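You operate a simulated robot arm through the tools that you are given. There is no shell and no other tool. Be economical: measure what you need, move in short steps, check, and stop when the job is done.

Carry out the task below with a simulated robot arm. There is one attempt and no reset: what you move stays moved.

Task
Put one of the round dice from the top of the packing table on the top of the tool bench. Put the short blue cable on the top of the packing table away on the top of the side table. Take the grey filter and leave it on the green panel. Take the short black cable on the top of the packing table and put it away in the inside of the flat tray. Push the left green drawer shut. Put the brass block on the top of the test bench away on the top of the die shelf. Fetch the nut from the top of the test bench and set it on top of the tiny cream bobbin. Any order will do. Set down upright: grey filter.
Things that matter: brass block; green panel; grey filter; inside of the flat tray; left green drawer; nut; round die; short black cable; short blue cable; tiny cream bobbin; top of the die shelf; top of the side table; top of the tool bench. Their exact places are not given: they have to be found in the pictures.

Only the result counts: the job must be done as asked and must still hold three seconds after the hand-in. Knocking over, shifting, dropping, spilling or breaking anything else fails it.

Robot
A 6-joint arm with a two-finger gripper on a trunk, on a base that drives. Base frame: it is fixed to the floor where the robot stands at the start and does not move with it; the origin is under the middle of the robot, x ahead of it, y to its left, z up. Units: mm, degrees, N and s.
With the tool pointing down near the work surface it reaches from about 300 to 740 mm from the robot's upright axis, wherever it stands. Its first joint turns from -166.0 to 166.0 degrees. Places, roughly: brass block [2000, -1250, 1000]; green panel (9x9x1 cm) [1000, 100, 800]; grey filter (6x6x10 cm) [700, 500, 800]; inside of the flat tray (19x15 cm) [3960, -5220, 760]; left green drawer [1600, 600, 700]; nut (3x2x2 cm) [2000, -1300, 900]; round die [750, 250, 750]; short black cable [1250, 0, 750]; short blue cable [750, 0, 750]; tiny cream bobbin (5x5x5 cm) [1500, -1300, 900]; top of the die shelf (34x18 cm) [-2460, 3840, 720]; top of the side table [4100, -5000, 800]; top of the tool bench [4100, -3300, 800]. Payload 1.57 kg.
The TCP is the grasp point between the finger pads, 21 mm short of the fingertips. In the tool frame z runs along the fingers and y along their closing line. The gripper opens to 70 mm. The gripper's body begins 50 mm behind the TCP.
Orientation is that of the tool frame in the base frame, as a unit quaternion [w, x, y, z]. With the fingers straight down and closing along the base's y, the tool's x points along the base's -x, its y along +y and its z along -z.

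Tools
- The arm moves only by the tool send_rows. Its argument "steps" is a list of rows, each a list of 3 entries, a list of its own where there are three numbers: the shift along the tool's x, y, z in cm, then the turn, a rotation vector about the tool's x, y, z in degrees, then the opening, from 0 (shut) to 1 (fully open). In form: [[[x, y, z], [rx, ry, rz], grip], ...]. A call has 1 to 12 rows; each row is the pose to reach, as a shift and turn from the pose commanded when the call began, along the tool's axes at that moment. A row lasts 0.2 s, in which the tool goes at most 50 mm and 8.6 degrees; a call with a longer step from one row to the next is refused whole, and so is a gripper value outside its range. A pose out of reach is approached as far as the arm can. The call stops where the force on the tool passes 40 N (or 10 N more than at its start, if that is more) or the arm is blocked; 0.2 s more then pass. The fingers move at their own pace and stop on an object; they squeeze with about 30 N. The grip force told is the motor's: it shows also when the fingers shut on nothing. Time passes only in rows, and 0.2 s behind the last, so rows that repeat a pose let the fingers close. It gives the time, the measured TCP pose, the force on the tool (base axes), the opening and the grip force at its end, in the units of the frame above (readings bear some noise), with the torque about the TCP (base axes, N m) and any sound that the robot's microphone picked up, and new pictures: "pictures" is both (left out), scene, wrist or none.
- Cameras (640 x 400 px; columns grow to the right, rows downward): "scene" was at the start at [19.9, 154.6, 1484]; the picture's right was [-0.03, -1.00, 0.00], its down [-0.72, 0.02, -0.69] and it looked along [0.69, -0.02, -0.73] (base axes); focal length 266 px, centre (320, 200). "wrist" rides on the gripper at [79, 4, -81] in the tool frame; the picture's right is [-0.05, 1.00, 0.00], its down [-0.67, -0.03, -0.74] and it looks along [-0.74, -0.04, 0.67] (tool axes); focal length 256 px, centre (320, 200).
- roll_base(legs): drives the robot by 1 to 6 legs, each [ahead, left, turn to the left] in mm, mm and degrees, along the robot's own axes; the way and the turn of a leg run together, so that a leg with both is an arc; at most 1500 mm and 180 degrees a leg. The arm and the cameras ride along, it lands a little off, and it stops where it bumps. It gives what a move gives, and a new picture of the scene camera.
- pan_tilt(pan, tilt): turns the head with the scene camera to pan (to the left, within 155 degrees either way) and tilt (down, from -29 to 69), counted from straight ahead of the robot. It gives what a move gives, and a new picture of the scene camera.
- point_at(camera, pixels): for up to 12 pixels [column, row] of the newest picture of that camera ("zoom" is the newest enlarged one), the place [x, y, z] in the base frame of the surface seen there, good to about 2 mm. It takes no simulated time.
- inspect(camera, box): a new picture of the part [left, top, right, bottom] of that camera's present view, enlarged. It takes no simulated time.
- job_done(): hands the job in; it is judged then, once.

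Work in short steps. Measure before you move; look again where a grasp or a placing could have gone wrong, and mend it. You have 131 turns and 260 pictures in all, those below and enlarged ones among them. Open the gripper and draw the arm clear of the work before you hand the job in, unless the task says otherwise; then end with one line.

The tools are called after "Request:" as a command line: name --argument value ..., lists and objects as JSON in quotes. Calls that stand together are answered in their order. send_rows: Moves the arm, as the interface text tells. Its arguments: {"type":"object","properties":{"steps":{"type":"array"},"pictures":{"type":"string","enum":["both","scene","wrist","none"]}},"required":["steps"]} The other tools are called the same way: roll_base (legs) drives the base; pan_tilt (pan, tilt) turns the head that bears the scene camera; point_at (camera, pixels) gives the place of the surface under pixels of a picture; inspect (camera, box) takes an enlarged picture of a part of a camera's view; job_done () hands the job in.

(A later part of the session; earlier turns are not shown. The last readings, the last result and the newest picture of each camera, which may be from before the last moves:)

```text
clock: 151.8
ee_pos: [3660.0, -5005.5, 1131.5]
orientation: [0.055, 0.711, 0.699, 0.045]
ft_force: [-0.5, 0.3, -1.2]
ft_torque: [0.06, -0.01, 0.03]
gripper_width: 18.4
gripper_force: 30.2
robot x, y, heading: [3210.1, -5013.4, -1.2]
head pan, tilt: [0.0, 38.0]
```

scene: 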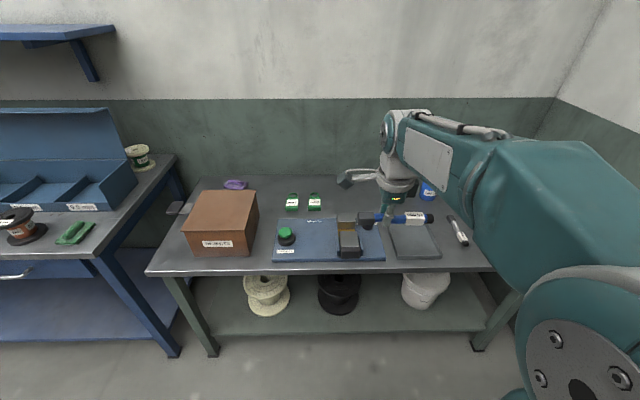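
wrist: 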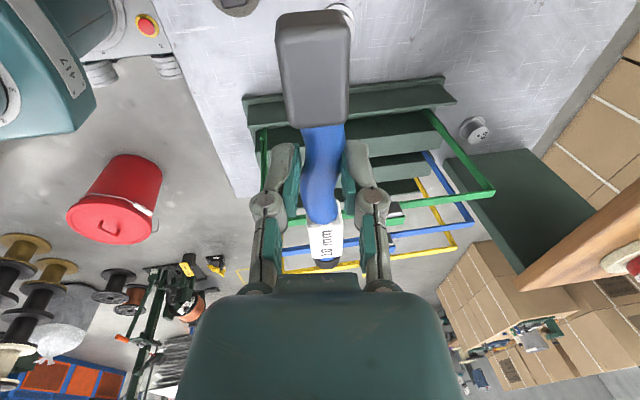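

I'm in front of the side table. Enlarge it to choose a free spot and identify the tray.

Request:
inspect --camera "scene" --box '[140, 160, 520, 300]'

Request:
inspect --camera "wrist" --box '[0, 0, 640, 400]'

Request:
point_at --camera "scene" --pixels '[[160, 268], [480, 268], [180, 258], [260, 190], [265, 215], [340, 190], [390, 255], [440, 257], [435, 225], [395, 225], [414, 240], [460, 235]]'

```text
1.68 times, centred on (330, 230) of scene
```

zoom: 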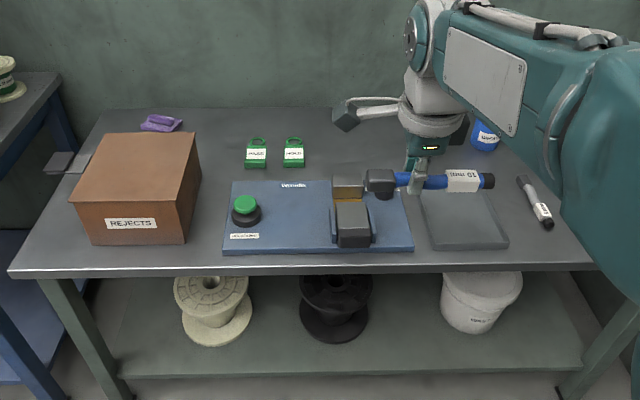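

```text
1.00 times, centred on (320, 200) of wrist (not enlarged: the box is as wide or as high as the picture)
```

zoom: 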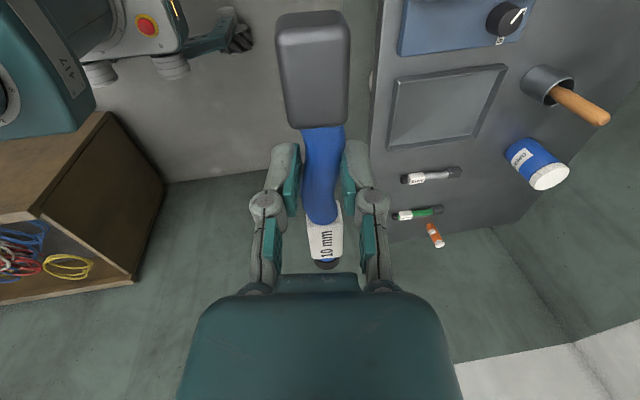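

```text
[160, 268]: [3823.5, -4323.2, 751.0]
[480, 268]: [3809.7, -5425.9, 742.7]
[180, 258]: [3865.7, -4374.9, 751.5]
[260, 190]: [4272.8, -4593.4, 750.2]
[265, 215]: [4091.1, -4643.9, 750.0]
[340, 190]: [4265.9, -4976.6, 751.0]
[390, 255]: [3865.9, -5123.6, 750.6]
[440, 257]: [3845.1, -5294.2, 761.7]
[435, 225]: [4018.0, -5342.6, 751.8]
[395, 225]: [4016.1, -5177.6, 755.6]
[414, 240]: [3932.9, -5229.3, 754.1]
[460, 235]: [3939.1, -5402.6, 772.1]
```

Tray interior is at z≈754, x 3850–4020, y −5145…−5320. A free patch seems right of the green tags, behind the blue mat; measure it.

Request:
point_at --camera "scene" --pixels '[[322, 210], [322, 195], [340, 214], [340, 200], [360, 205], [372, 208], [271, 258], [252, 240], [258, 202], [274, 222], [285, 210], [300, 187]]'

Request:
inspect --camera "scene" --box '[250, 170, 400, 270]'

```text
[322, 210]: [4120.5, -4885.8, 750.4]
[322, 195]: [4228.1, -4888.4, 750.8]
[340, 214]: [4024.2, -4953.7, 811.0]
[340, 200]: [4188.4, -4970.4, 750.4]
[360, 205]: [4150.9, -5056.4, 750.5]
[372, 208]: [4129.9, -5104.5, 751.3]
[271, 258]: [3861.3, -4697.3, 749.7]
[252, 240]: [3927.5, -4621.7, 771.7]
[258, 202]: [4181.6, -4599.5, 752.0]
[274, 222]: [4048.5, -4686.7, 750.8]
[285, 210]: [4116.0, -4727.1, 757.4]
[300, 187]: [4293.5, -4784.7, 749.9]
```

```text
4.00 times, centred on (325, 220) of scene
```

zoom: 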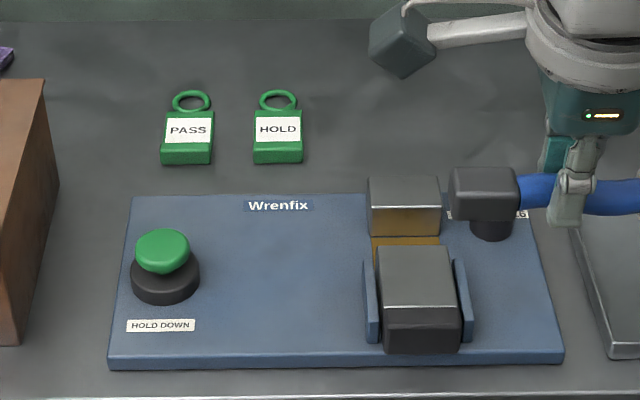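

The patch x 4110–4300, y −4890…−5110 is free. I drive 275 mm closer.

Request:
roll_base --legs '[[275, 0, 1.2]]'

```text
clock: 153.8
ee_pos: [3935.4, -5001.3, 1131.6]
orientation: [0.055, 0.705, 0.705, 0.046]
ft_force: [-0.1, 0.1, -0.7]
ft_torque: [0.03, -0.03, -0.01]
gripper_width: 18.4
gripper_force: 30.5
robot x, y, heading: [3486.1, -5016.5, -0.3]
head pan, tilt: [0.0, 38.0]
```

scene: 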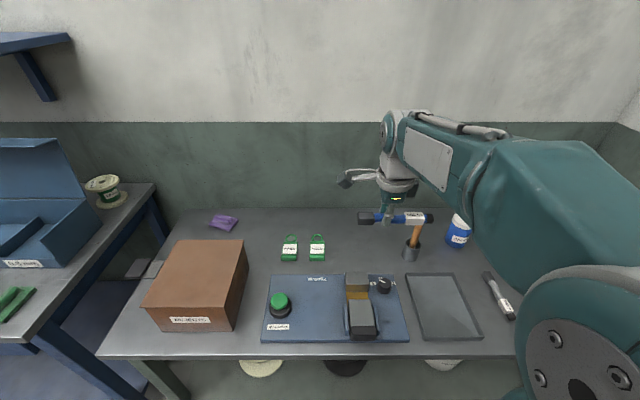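

A cup with a wooden handle stands at (412,250); I measure it before descending.

Request:
point_at --camera "scene" --pixels '[[411, 252], [403, 256], [417, 228], [318, 255], [345, 250], [370, 250], [390, 255], [372, 278]]'

```text
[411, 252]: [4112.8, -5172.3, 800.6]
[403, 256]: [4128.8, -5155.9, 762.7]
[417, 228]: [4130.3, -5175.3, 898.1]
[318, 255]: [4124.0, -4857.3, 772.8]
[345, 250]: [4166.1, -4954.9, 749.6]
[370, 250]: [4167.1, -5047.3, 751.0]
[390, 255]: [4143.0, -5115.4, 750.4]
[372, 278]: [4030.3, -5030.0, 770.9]
```

Clear if centered at y≈−4985. I reach forward and down to just above the table.

Request:
send_rows --steps '[[[0.3, 3, 3.6], [0, 0, 0], 0], [[0.6, 6, 7.2], [0, 0, 0], 0], [[0.9, 9, 10.9], [0, 0, 0], 0], [[1.2, 12, 14.6], [0, 0, 0], 0], [[1.5, 15, 18.3], [0, 0, 0], 0], [[1.6, 18, 22.2], [0, 0, 0], 0], [[1.6, 20.9, 26.3], [0, 0, 0], 0], [[1.6, 20.3, 30.5], [0, 0, 0], 0], [[1.6, 19.7, 34.5], [0, 0, 0], 0], [[1.6, 19.3, 37.4], [0, 0, 0], 0]]'

```text
refused: row 7 steps farther than a row can; nothing moved
```

One step slightly too long; resend with smoother steps.

Request:
send_rows --steps '[[[0.3, 3, 3.7], [0, 0, 0], 0], [[0.6, 6, 7.4], [0, 0, 0], 0], [[0.9, 9, 11.1], [0, 0, 0], 0], [[1.2, 12, 14.8], [0, 0, 0], 0], [[1.5, 15, 18.5], [0, 0, 0], 0], [[1.6, 18, 22.3], [0, 0, 0], 0], [[1.6, 20.8, 26.2], [0, 0, 0], 0], [[1.6, 20.3, 30.5], [0, 0, 0], 0], [[1.6, 19.7, 34.5], [0, 0, 0], 0], [[1.6, 19.3, 37.4], [0, 0, 0], 0]]'

```text
clock: 156.0
ee_pos: [4179.1, -4987.8, 788.5]
orientation: [0.054, 0.705, 0.706, 0.046]
ft_force: [1.0, -0.1, -0.3]
ft_torque: [0.02, 0.02, -0.03]
gripper_width: 18.5
gripper_force: 30.0
robot x, y, heading: [3485.9, -5016.2, 0.0]
head pan, tilt: [0.0, 38.0]
```

scene: 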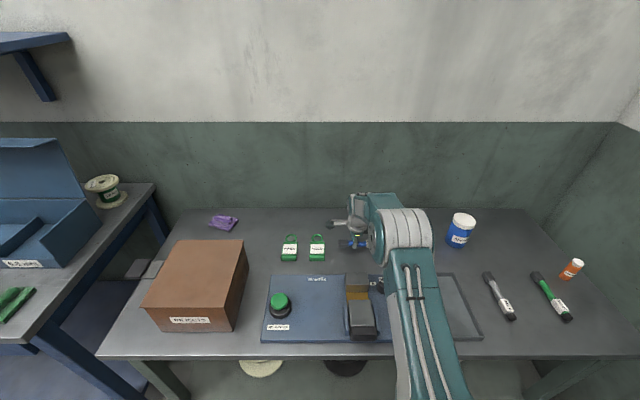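
wrist: 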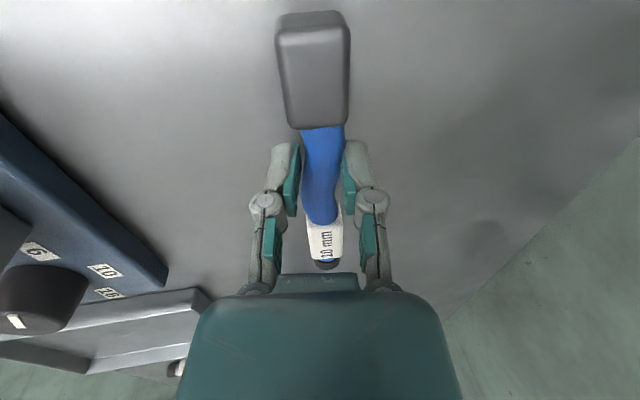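

Lower 10 mm, open, and withdraw upward.

Request:
send_rows --steps '[[[0, -0.05, 0.5], [0, 0, 0], 0], [[0, -0.1, 1.0], [0, 0, 0], 0], [[0, -0.1, 1.0], [0, 0, 0], 0.55], [[0, -0.1, 1.0], [0, 0, 0], 0.55], [[0, -0.1, 1.0], [0, 0, 0], 0.55], [[0, 0.2, -2], [0, 0, 0], 0.55], [[0, 0.5, -6], [0, 0, 0], 0.55], [[0, 0, -10.5], [0, 0, 0], 0.8], [[0, -1, -15], [0, 0, 0], 1], [[0, -3, -19], [0, 0, 0], 1], [[0, -6, -22.5], [0, 0, 0], 1], [[0, -10, -25], [0, 0, 0], 1]]'

```text
clock: 158.6
ee_pos: [4042.8, -4986.3, 1022.3]
orientation: [0.053, 0.705, 0.706, 0.044]
ft_force: [0.3, 0.1, -0.7]
ft_torque: [-0.01, 0.0, -0.02]
gripper_width: 69.9
gripper_force: 0.1
robot x, y, heading: [3483.9, -5017.9, 0.2]
head pan, tilt: [0.0, 38.0]
```

scene: 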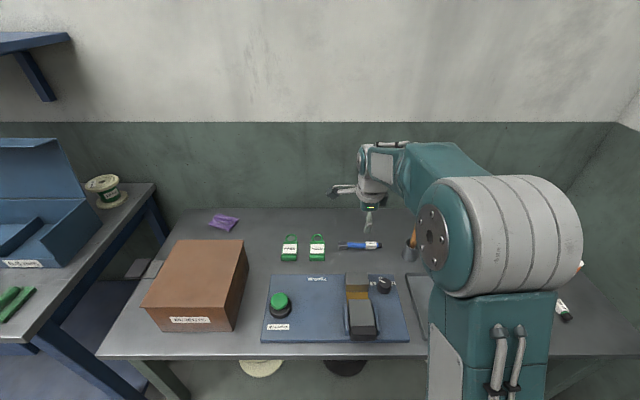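
wrist: 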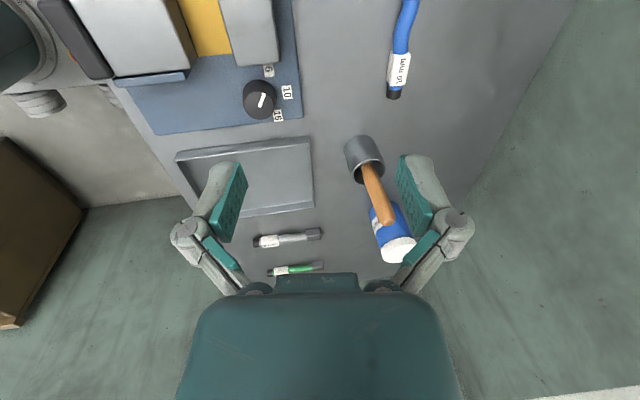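

Blue cable is placed. Now back out and return through the aisle toward the packing table's right side.

Request:
roll_base --legs '[[-300, 0, 0], [-1420, 430, 0], [-1420, 430, 0], [-1419, 428, 0], [0, 0, 90], [1450, 0, 0]]'

```text
clock: 192.2
ee_pos: [-1119.4, -1715.8, 1021.1]
orientation: [0.006, -0.002, 0.998, 0.07]
ft_force: [0.2, -0.2, 0.8]
ft_torque: [-0.02, 0.01, 0.01]
gripper_width: 70.0
gripper_force: 0.2
robot x, y, heading: [-1084.0, -2274.9, 90.1]
head pan, tilt: [0.0, 38.0]
```

scene: 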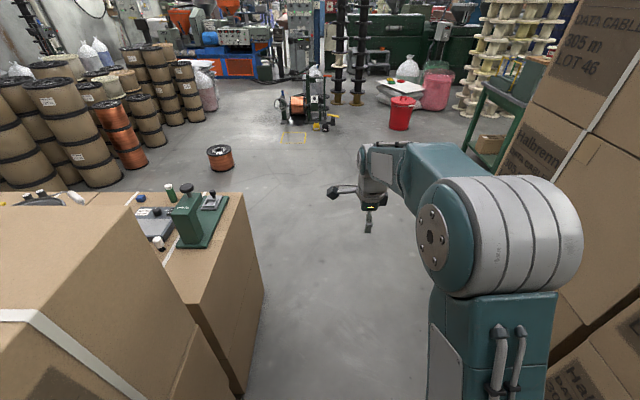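

Next, on out of the aisle and along the corridor to the packing table's right side near (960,-790), facing +y.

Request:
roll_base --legs '[[1445, 0, 0], [20, -1020, 0], [20, -1020, 0]]'

Request:
pan_tilt --pan -5 --tilt 50

```text
clock: 209.1
ee_pos: [895.2, -202.4, 1022.7]
orientation: [0.006, -0.008, 0.997, 0.07]
ft_force: [-0.6, 0.6, -0.3]
ft_torque: [-0.03, 0.01, 0.0]
gripper_width: 70.2
gripper_force: 0.1
robot x, y, heading: [934.6, -760.9, 90.9]
head pan, tilt: [0.0, 38.0]
```

scene: 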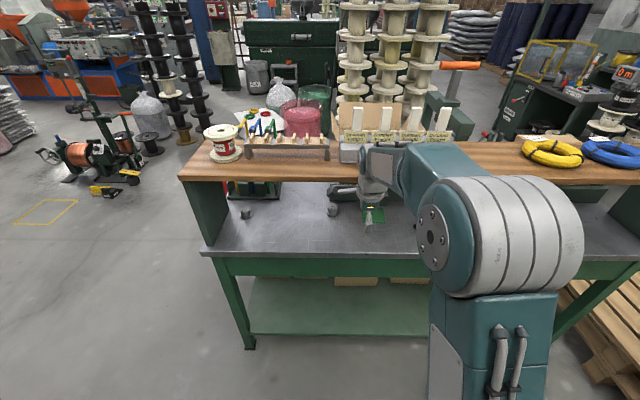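

```text
clock: 209.9
ee_pos: [896.0, -203.6, 1022.7]
orientation: [0.005, -0.007, 0.998, 0.07]
ft_force: [-0.1, 0.1, -0.2]
ft_torque: [-0.01, 0.03, 0.04]
gripper_width: 70.1
gripper_force: 0.0
robot x, y, heading: [940.4, -761.3, 90.8]
head pan, tilt: [-5.0, 50.0]
```

scene: 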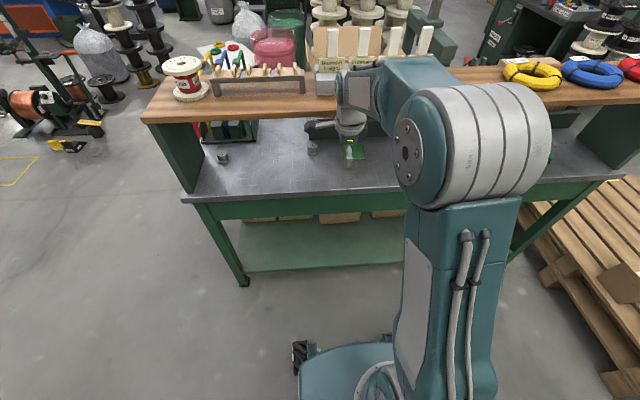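

Under the shelf I see dies at (222,158), (312,148) and panel at (357,152). I now swing the tool to azimuth 40°, tilt 58°, at a pre-entry pose outside the shelf edge.

Request:
send_rows --steps '[[[-1.4, 0.6, 1], [-1.65, -6.5, -4.98], 1], [[-2.8, 1.2, 2], [-3.3, -13, -9.95], 1], [[-4.1, 1.8, 3], [-4.95, -19.5, -14.9], 1], [[-5.5, 2.4, 4], [-6.6, -26, -19.9], 1], [[-6.9, 3, 5], [-8.25, -32.5, -24.9], 1], [[-8.3, 3.7, 6], [-9.9, -39, -29.9], 1], [[-9.6, 4.3, 7], [-11.55, -45.5, -34.8], 1], [[-11, 4.9, 7.8], [-13.2, -52, -39.8], 1]]'

```text
clock: 211.7
ee_pos: [1006.7, -142.2, 952.5]
orientation: [0.454, -0.304, 0.82, 0.171]
ft_force: [0.5, 0.7, 0.8]
ft_torque: [-0.02, -0.02, -0.01]
gripper_width: 70.2
gripper_force: 0.0
robot x, y, heading: [937.6, -758.8, 90.9]
head pan, tilt: [-5.0, 50.0]
```

scene: 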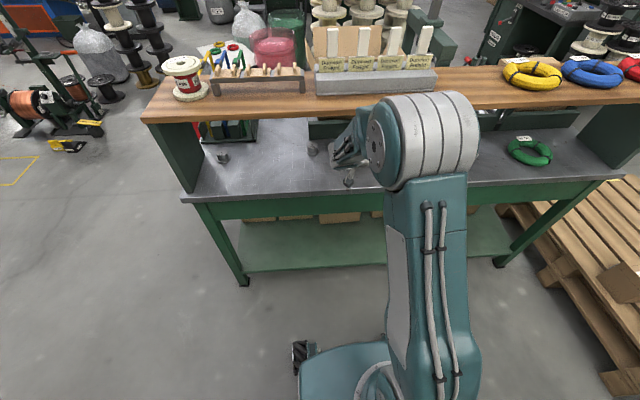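
wrist: 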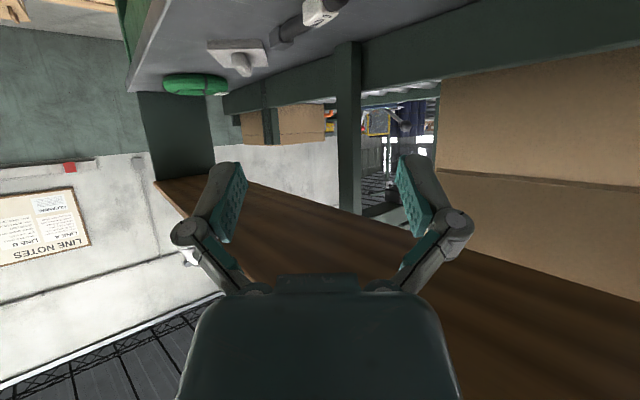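

The black cable shows at top of the wrist view (320,10)-(275,35), with the grey trowel near its end. Measure.

Request:
point_at --camera "wrist" --pixels '[[275, 36], [285, 30], [305, 20], [320, 12], [338, 4], [262, 48], [240, 70], [345, 60], [380, 50]]'

Request:
inspect --camera "wrist" --box '[190, 0, 390, 100]'

```text
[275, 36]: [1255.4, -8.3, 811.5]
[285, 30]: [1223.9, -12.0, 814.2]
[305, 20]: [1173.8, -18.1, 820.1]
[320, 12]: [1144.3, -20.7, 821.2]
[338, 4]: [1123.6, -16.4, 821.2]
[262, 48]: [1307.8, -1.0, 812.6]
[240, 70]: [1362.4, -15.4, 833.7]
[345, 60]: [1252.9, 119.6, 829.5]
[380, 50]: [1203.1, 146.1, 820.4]
```

```text
3.20 times, centred on (290, 50) of wrist
```

zoom: 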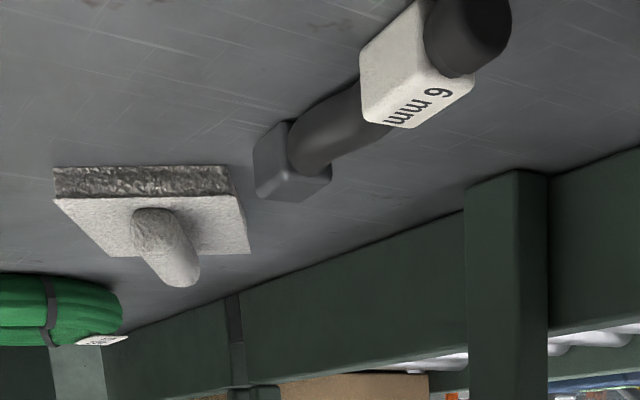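

Cable center ≈(1185,-10). I advance along the tool axis to straddle it.

Request:
send_rows --steps '[[[-0.1, -0.6, 4.4], [0, 0, 0], 1], [[-0.2, -1.2, 8.8], [0, 0, 0], 1], [[-0.3, -1.76, 13.2], [0, 0, 0], 1], [[-0.4, -1.76, 17.6], [0, 0, 0], 1], [[-0.6, -1.76, 22], [0, 0, 0], 1], [[-0.67, -1.76, 25.8], [0, 0, 0], 1]]'

```text
clock: 213.0
ee_pos: [1171.9, -16.9, 845.4]
orientation: [0.459, -0.302, 0.816, 0.178]
ft_force: [-3.5, -14.3, 24.2]
ft_torque: [-2.84, 2.49, 1.01]
gripper_width: 70.0
gripper_force: 0.0
robot x, y, heading: [932.5, -756.8, 90.6]
head pan, tilt: [-5.0, 50.0]
stopped in row 6: the force on the tool passed its limit at 155 N (the readings are from after the stop); the commanded pose is now the measured one
```

scene: 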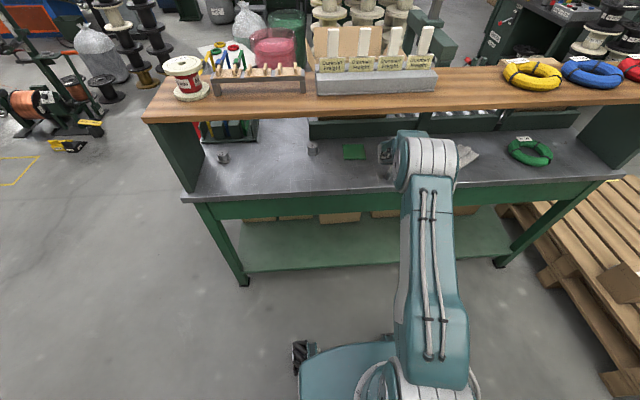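
wrist: 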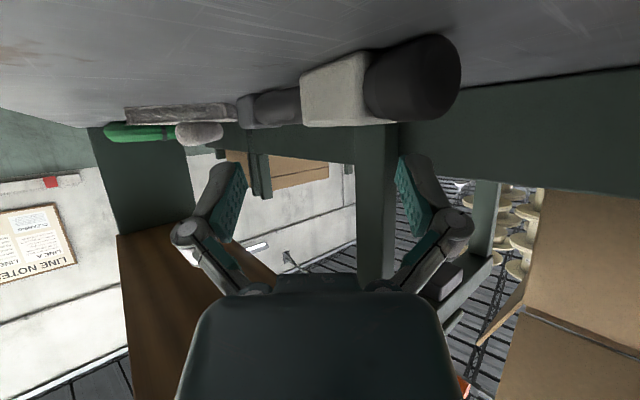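

The stop came from the wrist camera, which hangs under the tilted tool, touching the table. I back out and flip the tool 180° about its axis so the camera is on top.

Request:
send_rows --steps '[[[0, 0, -4.9], [0, 0, 0], 1], [[0, 0, -9.8], [0, 0, 0], 1], [[0, 0, -14.7], [0, 0, 0], 1], [[0, 0, -19.5], [0, 0, -8.5], 1], [[0, 0, -24], [0, 0, -17], 1], [[0, 0, -24], [0, 0, -25.5], 1], [[0, 0, -24], [0, 0, -34], 1], [[0, 0, -24], [0, 0, -42.5], 1], [[0, 0, -24], [0, 0, -51], 1], [[0, 0, -24], [0, 0, -59.5], 1], [[0, 0, -24], [0, 0, -68], 1], [[0, 0, -24], [0, 0, -76.5], 1]]' --pictures "none"

Request:
send_rows --steps '[[[0, 0, 0], [0, 0, -8.6], 1], [[0, 0, 0], [0, 0, -17.2], 1], [[0, 0, 0], [0, 0, -25.8], 1], [[0, 0, 0], [0, 0, -34.4], 1], [[0, 0, 0], [0, 0, -43], 1], [[0, 0, 0], [0, 0, -51.6], 1], [[0, 0, 0], [0, 0, -60.2], 1], [[0, 0, 0], [0, 0, -68.8], 1], [[0, 0, 0], [0, 0, -77.4], 1], [[0, 0, 0], [0, 0, -86], 1], [[0, 0, 0], [0, 0, -94.6], 1], [[0, 0, 0], [0, 0, -103.2], 1]]'

```text
clock: 215.6
ee_pos: [1017.6, -150.5, 967.6]
orientation: [-0.467, 0.744, -0.454, 0.147]
ft_force: [-0.1, -0.2, -0.6]
ft_torque: [0.0, 0.03, 0.0]
gripper_width: 69.9
gripper_force: 0.0
robot x, y, heading: [934.8, -761.5, 90.5]
head pan, tilt: [-5.0, 50.0]
```

```text
clock: 218.2
ee_pos: [1017.9, -151.9, 967.0]
orientation: [-0.177, 0.818, 0.302, 0.457]
ft_force: [-0.7, 0.3, 0.7]
ft_torque: [0.02, 0.0, -0.03]
gripper_width: 70.0
gripper_force: 0.0
robot x, y, heading: [937.5, -759.3, 90.7]
head pan, tilt: [-5.0, 50.0]
```

scene: 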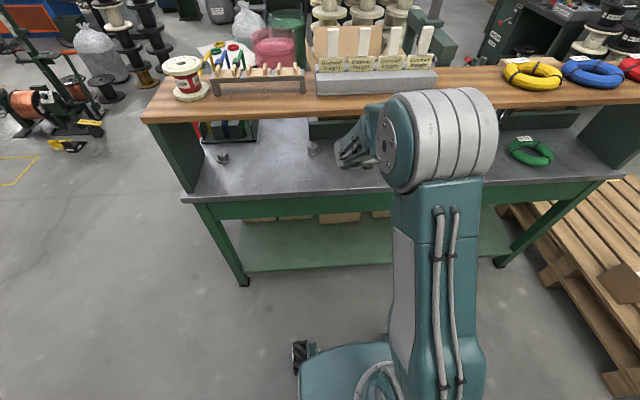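
wrist: 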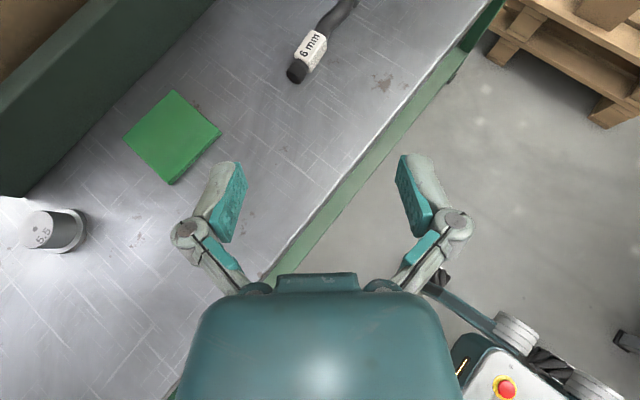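

Camera is on top now with a fine view. I record panel and die positions and advance to straddle the cable.

Request:
point_at --camera "wrist" --pixels '[[172, 137], [170, 92], [218, 130], [172, 183], [126, 137], [55, 228], [65, 250], [297, 70], [318, 38], [340, 10]]'

Request:
send_rows --steps '[[[-0.2, 0.1, 4.4], [0, 0, 0], 1], [[-0.4, 0.2, 8.8], [0, 0, 0], 1], [[-0.6, 0.3, 13.2], [0, 0, 0], 1], [[-0.8, 0.4, 17.6], [0, 0, 0], 1], [[-0.9, 0.45, 22], [0, 0, 0], 1], [[-1.0, 0.5, 26.2], [0, 0, 0], 1]]'

```text
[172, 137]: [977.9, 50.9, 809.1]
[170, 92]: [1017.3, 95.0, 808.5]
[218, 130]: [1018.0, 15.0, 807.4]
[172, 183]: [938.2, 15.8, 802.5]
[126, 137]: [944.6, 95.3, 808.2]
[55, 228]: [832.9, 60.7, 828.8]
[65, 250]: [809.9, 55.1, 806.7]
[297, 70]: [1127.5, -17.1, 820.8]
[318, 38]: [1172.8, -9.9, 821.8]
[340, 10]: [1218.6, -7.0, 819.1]
```

```text
clock: 219.6
ee_pos: [1187.7, -10.7, 822.4]
orientation: [-0.177, 0.819, 0.299, 0.457]
ft_force: [1.3, -0.5, 0.3]
ft_torque: [-0.01, 0.03, -0.02]
gripper_width: 70.3
gripper_force: 0.0
robot x, y, heading: [936.8, -758.7, 90.7]
head pan, tilt: [-5.0, 50.0]
```

scene: 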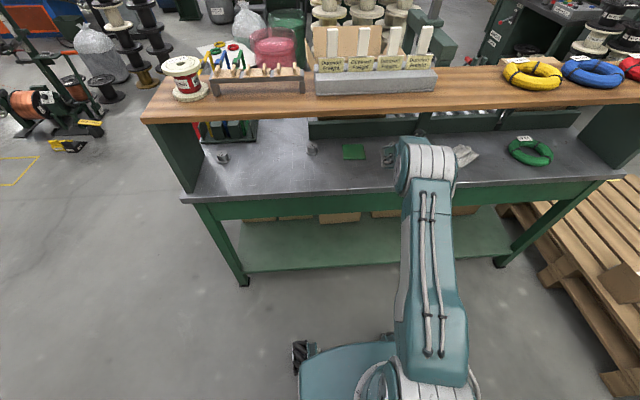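
wrist: 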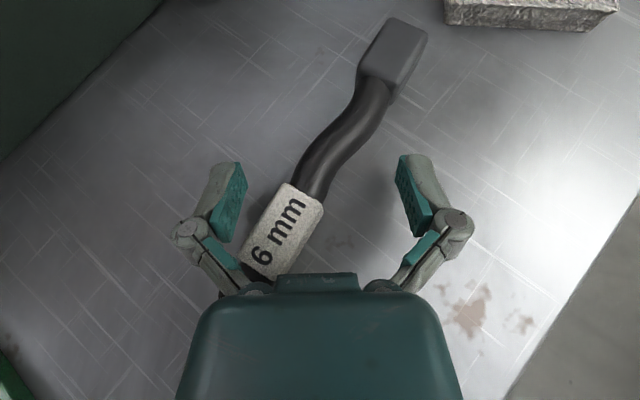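

The cable lies between the fingers. I close (cable will align) and lift slightly.

Request:
send_rows --steps '[[[0, 0, 0], [0, 0, 0], 0.6], [[0, 0, 0], [0, 0, 0], 0.3], [[0, 0, 0], [0, 0, 0], 0], [[0, 0, 0], [0, 0, 0], 0], [[0, 0, 0], [0, 0, 0], 0], [[1, 0, -0.6], [0, 0, 0], 0], [[2, 0, -1.2], [0, 0, 0], 0]]'

```text
clock: 221.2
ee_pos: [1186.4, -11.5, 843.8]
orientation: [-0.177, 0.819, 0.3, 0.456]
ft_force: [-0.5, 0.8, -0.5]
ft_torque: [-0.01, 0.0, 0.01]
gripper_width: 20.4
gripper_force: 29.6
robot x, y, heading: [936.1, -758.6, 90.8]
head pan, tilt: [-5.0, 50.0]
```

scene: 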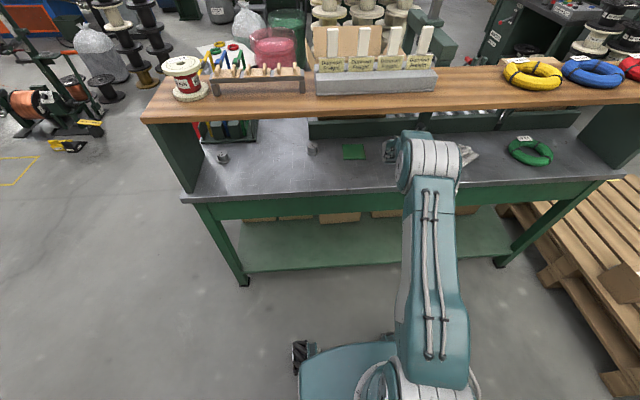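
wrist: 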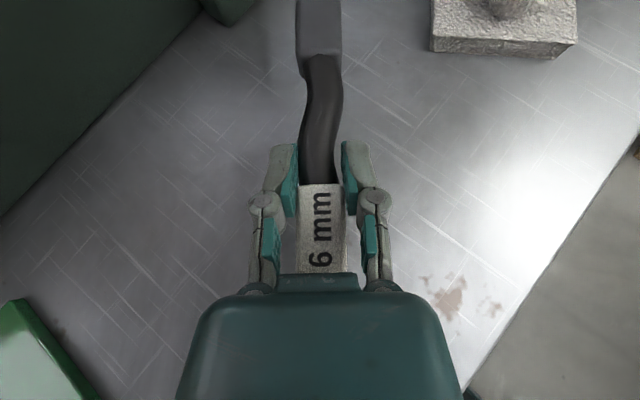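

Held (20.4 mm). I retract out along the tool axis, then back and up.

Request:
send_rows --steps '[[[0.3, 0, -4.5], [0, 0, 0], 0], [[0.3, 0, -9.3], [0, 0, 0], 0], [[0.3, 0, -14.1], [0, 0, 0], 0], [[0, 0, -18.9], [0, 0, 0], 0], [[0, 0, -23.7], [0, 0, 0], 0], [[-2, 2, -27], [0, 0, 0], 0], [[-4, 4, -30.3], [0, 0, 0], 0], [[-6, 6, -33.5], [0, 0, 0], 0], [[-7.4, 7.4, -36.5], [0, 0, 0], 0], [[-4, 7.3, -38.6], [0, 0, 0], 0], [[-0.5, 7.2, -40.7], [0, 0, 0], 0], [[2.9, 7.2, -42.7], [0, 0, 0], 0]]'

```text
clock: 223.8
ee_pos: [970.8, -296.9, 1091.8]
orientation: [-0.178, 0.819, 0.301, 0.456]
ft_force: [1.0, 0.6, 0.3]
ft_torque: [-0.02, 0.02, -0.04]
gripper_width: 20.3
gripper_force: 30.2
robot x, y, heading: [936.1, -761.9, 90.9]
head pan, tilt: [-5.0, 50.0]
```

scene: 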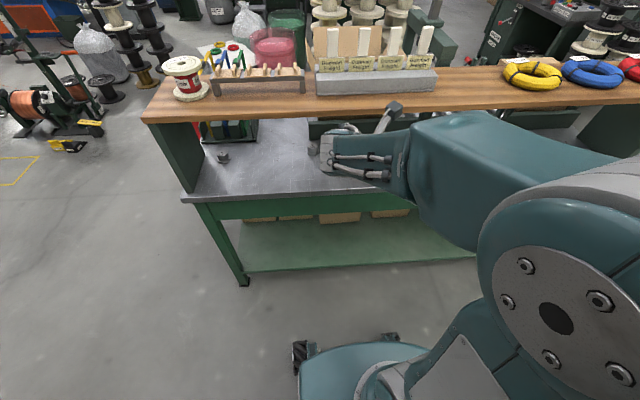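
wrist: 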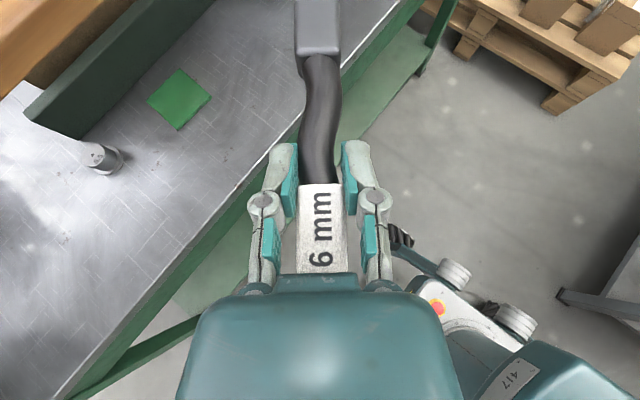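

Cable is out. Drive back through the aisle toward the side table.

Request:
roll_base --legs '[[0, 1010, -0.9], [0, 1010, 0], [0, 0, 180], [1475, 0, 0], [1475, 0, 0], [0, 0, 90]]'

```text
clock: 259.0
ee_pos: [-609.2, -3744.0, 1091.0]
orientation: [0.198, 0.791, -0.366, 0.449]
ft_force: [0.0, -0.3, -0.8]
ft_torque: [-0.03, 0.02, 0.03]
gripper_width: 20.3
gripper_force: 29.6
robot x, y, heading: [-1072.0, -3707.3, 0.8]
head pan, tilt: [-5.0, 50.0]
```

scene: 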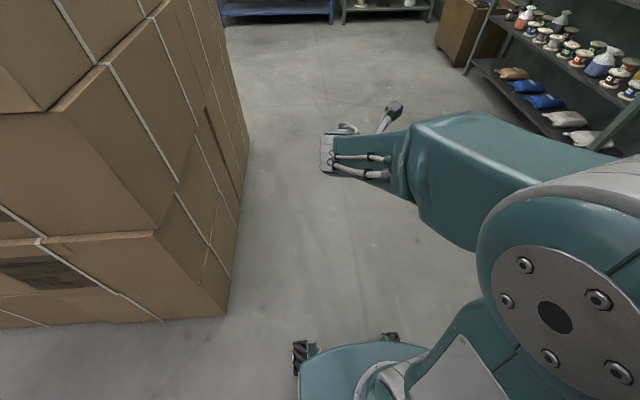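

Proceed to the side table, ending near (3360,-5195).

Request:
roll_base --legs '[[1430, -340, -0.8], [1430, -330, 0], [1150, -330, 0], [420, -480, 0]]'

Request:
pan_tilt --pan 0 --tilt 40

Request:
inspect --camera "wrist" --box '[0, 0, 640, 400]'

```text
clock: 281.9
ee_pos: [3798.2, -5257.5, 1092.3]
orientation: [0.204, 0.786, -0.376, 0.446]
ft_force: [0.7, -0.9, -0.6]
ft_torque: [0.01, 0.02, 0.01]
gripper_width: 20.8
gripper_force: 30.2
robot x, y, heading: [3335.9, -5215.1, -0.6]
head pan, tilt: [-5.0, 50.0]
```

scene: 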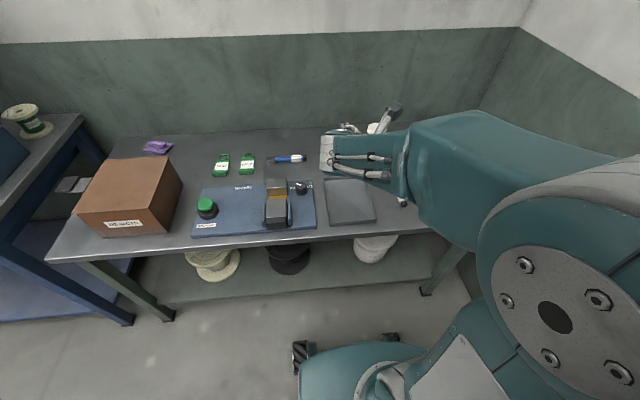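

```text
clock: 282.6
ee_pos: [3797.8, -5258.8, 1091.1]
orientation: [0.203, 0.786, -0.376, 0.446]
ft_force: [0.1, 0.0, -0.8]
ft_torque: [0.02, 0.0, 0.02]
gripper_width: 20.3
gripper_force: 29.6
robot x, y, heading: [3338.0, -5211.5, -0.5]
head pan, tilt: [0.0, 40.0]
```

scene: 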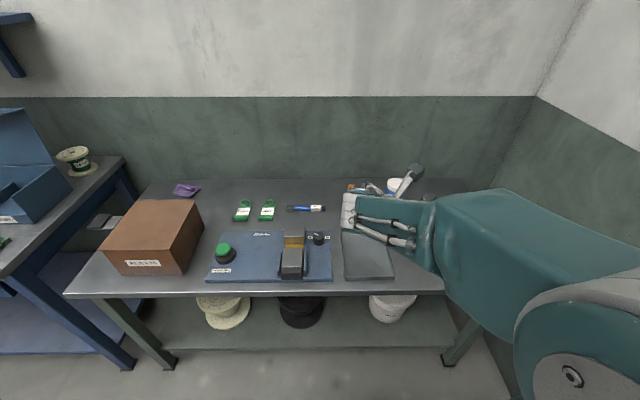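

```text
1.00 times, centred on (320, 200) of wrist (not enlarged: the box is as wide or as high as the picture)
```

zoom: 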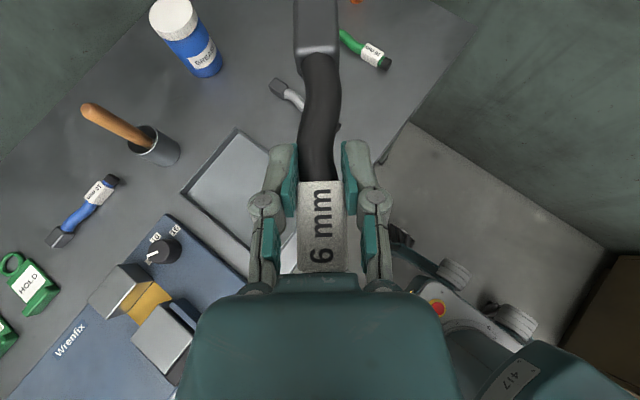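

Measure the tray corners and surroundings.

Request:
point_at --camera "scene" --pixels '[[344, 279], [394, 277], [383, 240], [342, 232], [365, 262], [348, 270], [318, 238]]'

Request:
point_at --camera "zoom" --pixels '[[237, 130], [183, 192], [250, 250], [230, 190], [150, 135]]'

```text
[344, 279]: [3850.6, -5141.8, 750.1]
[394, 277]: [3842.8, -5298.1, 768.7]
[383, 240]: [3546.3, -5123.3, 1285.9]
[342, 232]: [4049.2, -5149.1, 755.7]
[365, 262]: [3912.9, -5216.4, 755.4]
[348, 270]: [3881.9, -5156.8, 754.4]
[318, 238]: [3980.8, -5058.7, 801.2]
```

```text
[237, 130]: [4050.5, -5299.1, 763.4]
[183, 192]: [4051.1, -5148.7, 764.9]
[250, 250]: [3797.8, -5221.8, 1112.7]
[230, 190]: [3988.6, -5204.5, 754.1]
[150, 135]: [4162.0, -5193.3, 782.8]
```

Tray is x 3847–4050, y −5145…−5299. I turn the tool 25° so the cable lies more along x, move over the center and lower to just above the floor.

Request:
send_rows --steps '[[[-2.7, -1.7, 2.6], [4.3, -0.1, -2.6], 0], [[-5.4, -3.4, 5.2], [8.5, -0.2, -5.2], 0], [[-8.1, -5, 7.8], [12.8, -0.2, -7.8], 0], [[-10.8, -6.7, 10.5], [17, -0.3, -10.4], 0], [[-13.5, -8.4, 13.1], [21.3, -0.4, -13], 0], [[-16.2, -10.1, 15.7], [21.3, -0.4, -13], 0], [[-18.9, -11.8, 18.3], [21.3, -0.4, -13], 0], [[-21.6, -13.4, 20.9], [21.3, -0.4, -13], 0], [[-22.6, -13.4, 21.5], [21.3, -0.4, -13], 0]]'

```text
clock: 284.6
ee_pos: [3947.1, -5223.5, 790.1]
orientation: [0.102, 0.849, -0.197, 0.479]
ft_force: [-0.3, -0.5, -0.4]
ft_torque: [-0.02, 0.03, -0.01]
gripper_width: 20.5
gripper_force: 30.4
robot x, y, heading: [3337.3, -5214.0, -1.0]
head pan, tilt: [0.0, 40.0]
```

scene: 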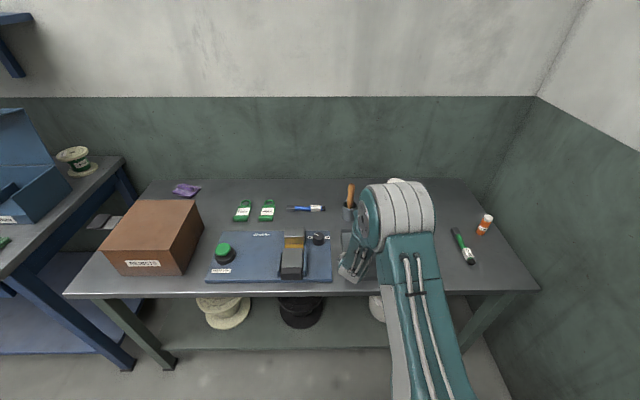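
wrist: 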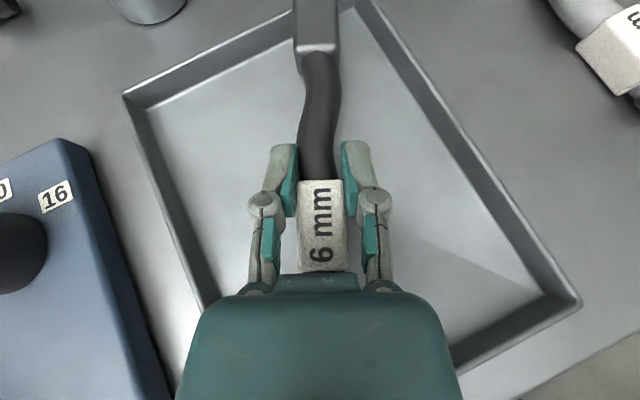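

The block is close to the far corner; I shift back 20 mm, lower, release and withdraw along the tool axis.

Request:
send_rows --steps '[[[-1.0, 0.05, -1.7], [0, 0, 0], 0], [[-1.6, 0.05, -1.35], [0, 0, 0], 0], [[-2.1, 0.05, -1.0], [0, 0, 0], 0], [[-2.1, 0.05, -1.0], [0, 0, 0], 0], [[-2.1, 0.05, -1.0], [0, 0, 0], 0.55], [[-2.1, 0.05, -1.0], [0, 0, 0], 0.55], [[-2.1, 0.05, -1.0], [0, 0, 0], 0.55], [[-1.9, 0.05, -4], [0, 0, 0], 0.55], [[-1.5, 0.05, -8.5], [0, 0, 0], 0.6], [[-1.0, 0.05, -13], [0, 0, 0], 0.8], [[2, 0.05, -16], [0, 0, 0], 1], [[5.5, 0, -19], [0, 0, 0], 1]]'

```text
clock: 287.2
ee_pos: [3824.0, -5165.6, 933.9]
orientation: [0.102, 0.85, -0.197, 0.478]
ft_force: [0.0, 0.5, -0.3]
ft_torque: [0.0, 0.01, -0.02]
gripper_width: 69.9
gripper_force: 0.1
robot x, y, heading: [3339.8, -5212.7, -0.6]
head pan, tilt: [0.0, 40.0]
```

scene: 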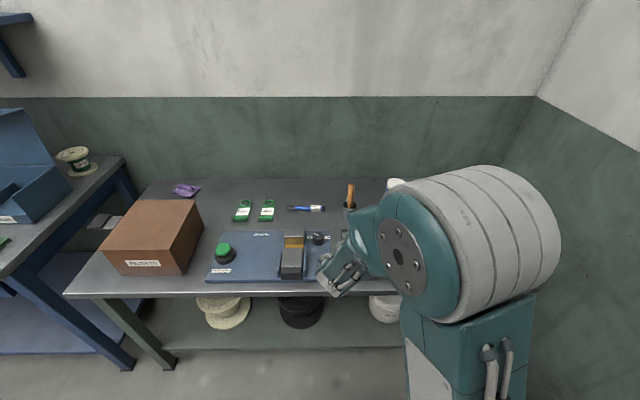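
wrist: 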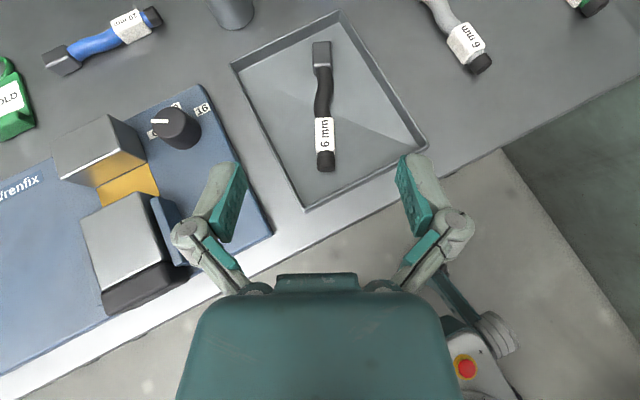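

Black cable lies inside the tray. I raise and straighten the tool to vertical, then drive back through the aisle.

Request:
send_rows --steps '[[[1.8, 0, -1.1], [0, -7.25, 0], 1], [[3.6, 0, -2.2], [0, -14.5, 0], 1], [[5.4, 0, -3.3], [0, -21.75, 0], 1], [[7.1, 0, -4.3], [0, -29, 0], 1], [[8.9, 0, -5.4], [0, -36.25, 0], 1], [[10.7, 0, -6.5], [0, -43.5, 0], 1], [[12.5, 0, -7.6], [0, -50.75, 0], 1], [[14.2, 0, -8.6], [0, -58.5, 0], 1]]' --pictures "none"

Request:
roll_base --legs '[[-420, 420, 0.6], [-1200, 350, 0], [-1400, 360, 0], [-1400, 360, 0], [0, 0, 90], [1450, 0, 0]]'

```text
clock: 289.0
ee_pos: [3825.3, -5170.4, 1100.6]
orientation: [-0.008, 0.975, -0.222, 0.002]
ft_force: [-0.3, 0.9, 0.3]
ft_torque: [0.0, -0.03, -0.02]
gripper_width: 69.7
gripper_force: 0.0
robot x, y, heading: [3338.7, -5212.6, -0.8]
head pan, tilt: [0.0, 40.0]
```

```text
clock: 322.6
ee_pos: [-1145.5, -1759.0, 1100.5]
orientation: [-0.007, 0.844, 0.536, -0.004]
ft_force: [-0.3, 0.0, -0.4]
ft_torque: [-0.02, -0.03, -0.03]
gripper_width: 69.7
gripper_force: 0.1
robot x, y, heading: [-1098.7, -2246.9, 89.5]
head pan, tilt: [0.0, 40.0]
```

scene: 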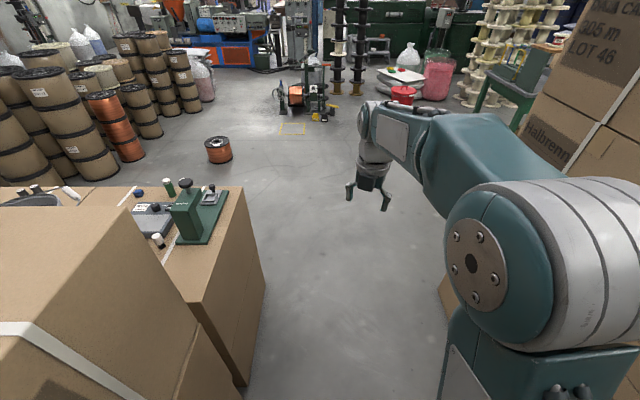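

Continue: out of the aisle, turn to face the test bench, and move along the corridor to x≈1700.

Request:
roll_base --legs '[[1450, 0, 0.5], [160, 0, 0], [0, 0, -180], [0, 1400, 0], [0, 1380, 0]]'

Request:
pan_tilt --pan 5 --tilt 42

Request:
inspect --camera "wrist" --box '[0, 0, 640, 400]'

```text
clock: 351.3
ee_pos: [1735.4, -1142.0, 1100.9]
orientation: [0.002, -0.53, 0.848, -0.007]
ft_force: [0.2, -0.2, 1.0]
ft_torque: [-0.01, 0.03, 0.02]
gripper_width: 70.1
gripper_force: 0.0
robot x, y, heading: [1694.5, -655.7, -91.0]
head pan, tilt: [0.0, 40.0]
```

scene: 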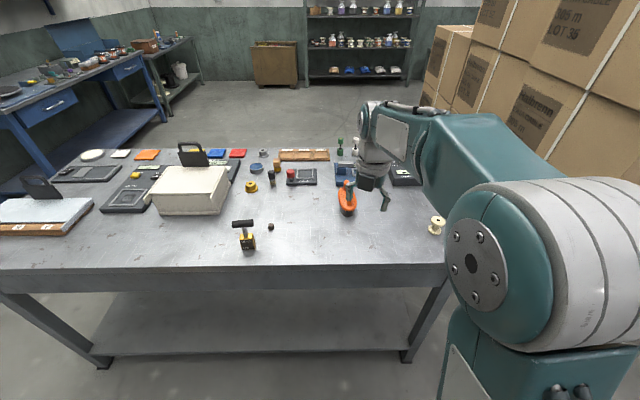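

```text
clock: 352.0
ee_pos: [1736.2, -1141.1, 1100.5]
orientation: [0.003, -0.53, 0.848, -0.007]
ft_force: [0.3, 1.1, 0.6]
ft_torque: [0.05, 0.02, 0.01]
gripper_width: 69.9
gripper_force: 0.1
robot x, y, heading: [1696.0, -652.6, -91.1]
head pan, tilt: [5.0, 42.0]
```

scene: 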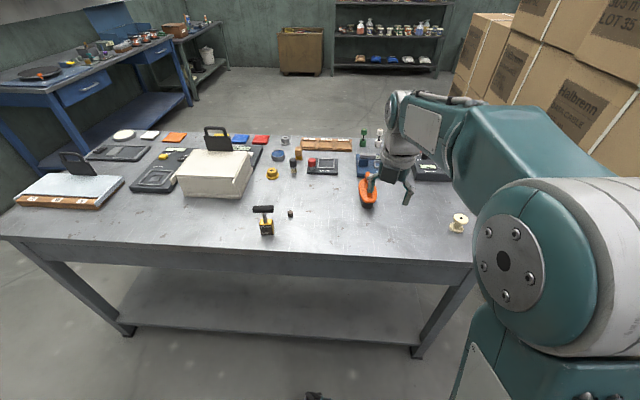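

```text
1.00 times, centred on (320, 200) of wrist (not enlarged: the box is as wide or as high as the picture)
```

zoom: 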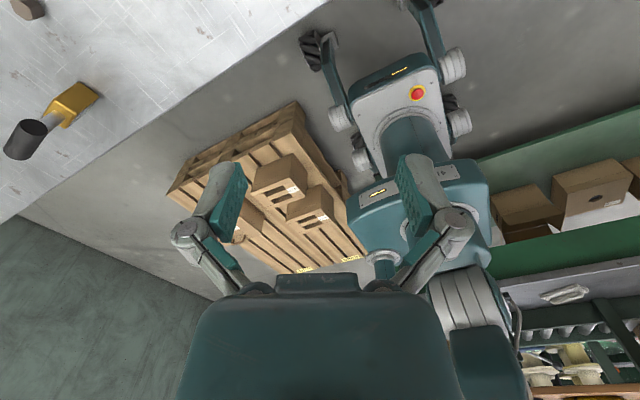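

Brass block with knob at (266,222), nut at (291,214), bobbin at (459,223). Zoom and measure.

Request:
inspect --camera "scene" --box '[235, 190, 315, 240]'

Request:
point_at --camera "zoom" --pixels '[[240, 160], [255, 320], [200, 155], [285, 160], [450, 180], [450, 165], [430, 190], [470, 190], [250, 230], [255, 360]]'

Request:
inspect --camera "scene" --box '[430, 200, 480, 240]'

Request:
point_at --camera "scene" --pixels '[[459, 216], [459, 213], [456, 222], [458, 232], [464, 216], [454, 216]]'

```text
8.00 times, centred on (275, 215) of scene
```

zoom: 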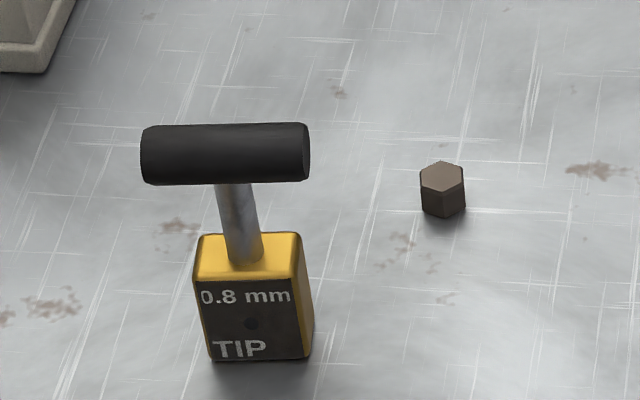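

```text
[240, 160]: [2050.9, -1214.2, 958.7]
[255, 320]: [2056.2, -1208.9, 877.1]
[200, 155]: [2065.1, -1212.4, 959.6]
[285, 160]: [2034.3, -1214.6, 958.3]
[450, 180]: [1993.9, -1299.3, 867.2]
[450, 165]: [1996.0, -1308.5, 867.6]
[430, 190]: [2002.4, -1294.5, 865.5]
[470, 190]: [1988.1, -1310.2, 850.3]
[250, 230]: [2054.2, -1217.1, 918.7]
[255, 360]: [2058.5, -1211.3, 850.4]
```

```text
10.00 times, centred on (455, 220) of scene
```

zoom: 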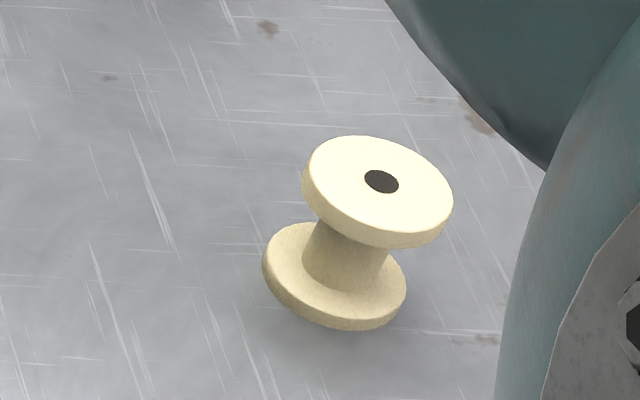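

```text
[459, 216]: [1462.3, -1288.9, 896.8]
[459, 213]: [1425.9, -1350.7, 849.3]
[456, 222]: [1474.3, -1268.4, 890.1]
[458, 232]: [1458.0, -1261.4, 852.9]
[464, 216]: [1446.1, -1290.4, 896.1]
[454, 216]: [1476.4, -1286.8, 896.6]
```

Bench top z=850; nut ≈(1995,-1302), top 867; bobbin top z≈897; brass T-handle ≈(2050,-1218,955). I get the bobbin's center, move the base closer, and turn the gripper to close along y.

Request:
point_at --camera "zoom" --pixels '[[360, 190], [400, 195], [312, 170], [445, 205], [390, 140], [365, 235]]'

Request:
roll_base --legs '[[110, 100, 1.0]]'

Request:
send_rows --steps '[[[0, 0, 0], [0, 0, 8], 1], [[0, 0, 0], [0, 0, 16], 1], [[0, 0, 0], [0, 0, 24], 1], [[0, 0, 0], [0, 0, 32], 1], [[0, 0, 0], [0, 0, 40], 1], [[0, 0, 0], [0, 0, 48], 1], [[0, 0, 0], [0, 0, 56], 1], [[0, 0, 0], [0, 0, 64], 1]]'

```text
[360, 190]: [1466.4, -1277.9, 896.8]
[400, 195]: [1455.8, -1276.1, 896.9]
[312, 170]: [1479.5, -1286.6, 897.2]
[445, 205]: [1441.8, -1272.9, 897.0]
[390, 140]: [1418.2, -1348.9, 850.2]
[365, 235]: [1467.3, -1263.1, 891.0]
```

```text
clock: 353.3
ee_pos: [1840.4, -1251.5, 1100.1]
orientation: [0.003, -0.538, 0.843, -0.008]
ft_force: [-1.0, 0.1, 0.0]
ft_torque: [0.04, -0.04, 0.0]
gripper_width: 70.1
gripper_force: 0.1
robot x, y, heading: [1792.1, -763.4, -90.0]
head pan, tilt: [5.0, 42.0]
```

scene: 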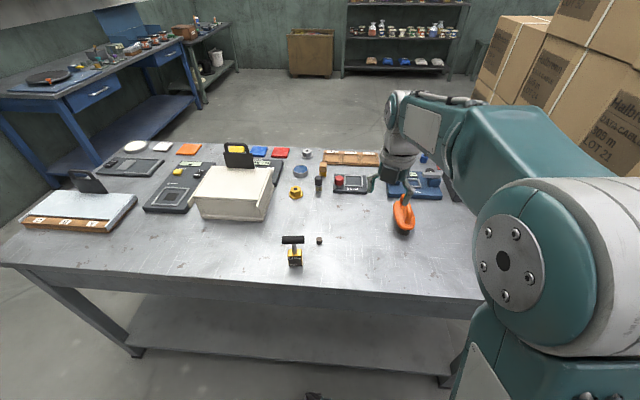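

```text
clock: 355.1
ee_pos: [1843.3, -1251.2, 1099.4]
orientation: [0.005, -0.007, 1.0, -0.005]
ft_force: [1.1, 0.7, 0.4]
ft_torque: [0.01, -0.06, -0.03]
gripper_width: 69.8
gripper_force: 0.1
robot x, y, heading: [1794.2, -761.9, -90.2]
head pan, tilt: [5.0, 42.0]
```

scene: 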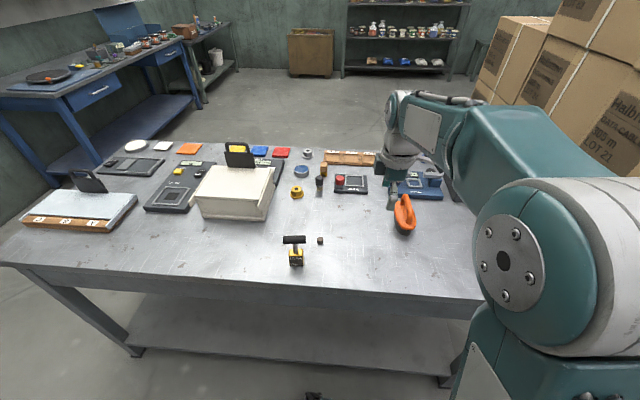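
wrist: 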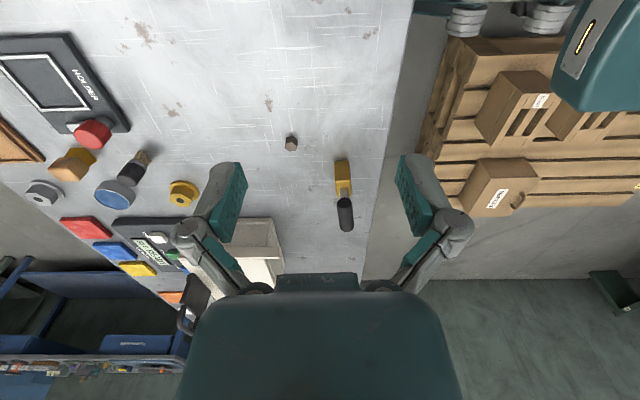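

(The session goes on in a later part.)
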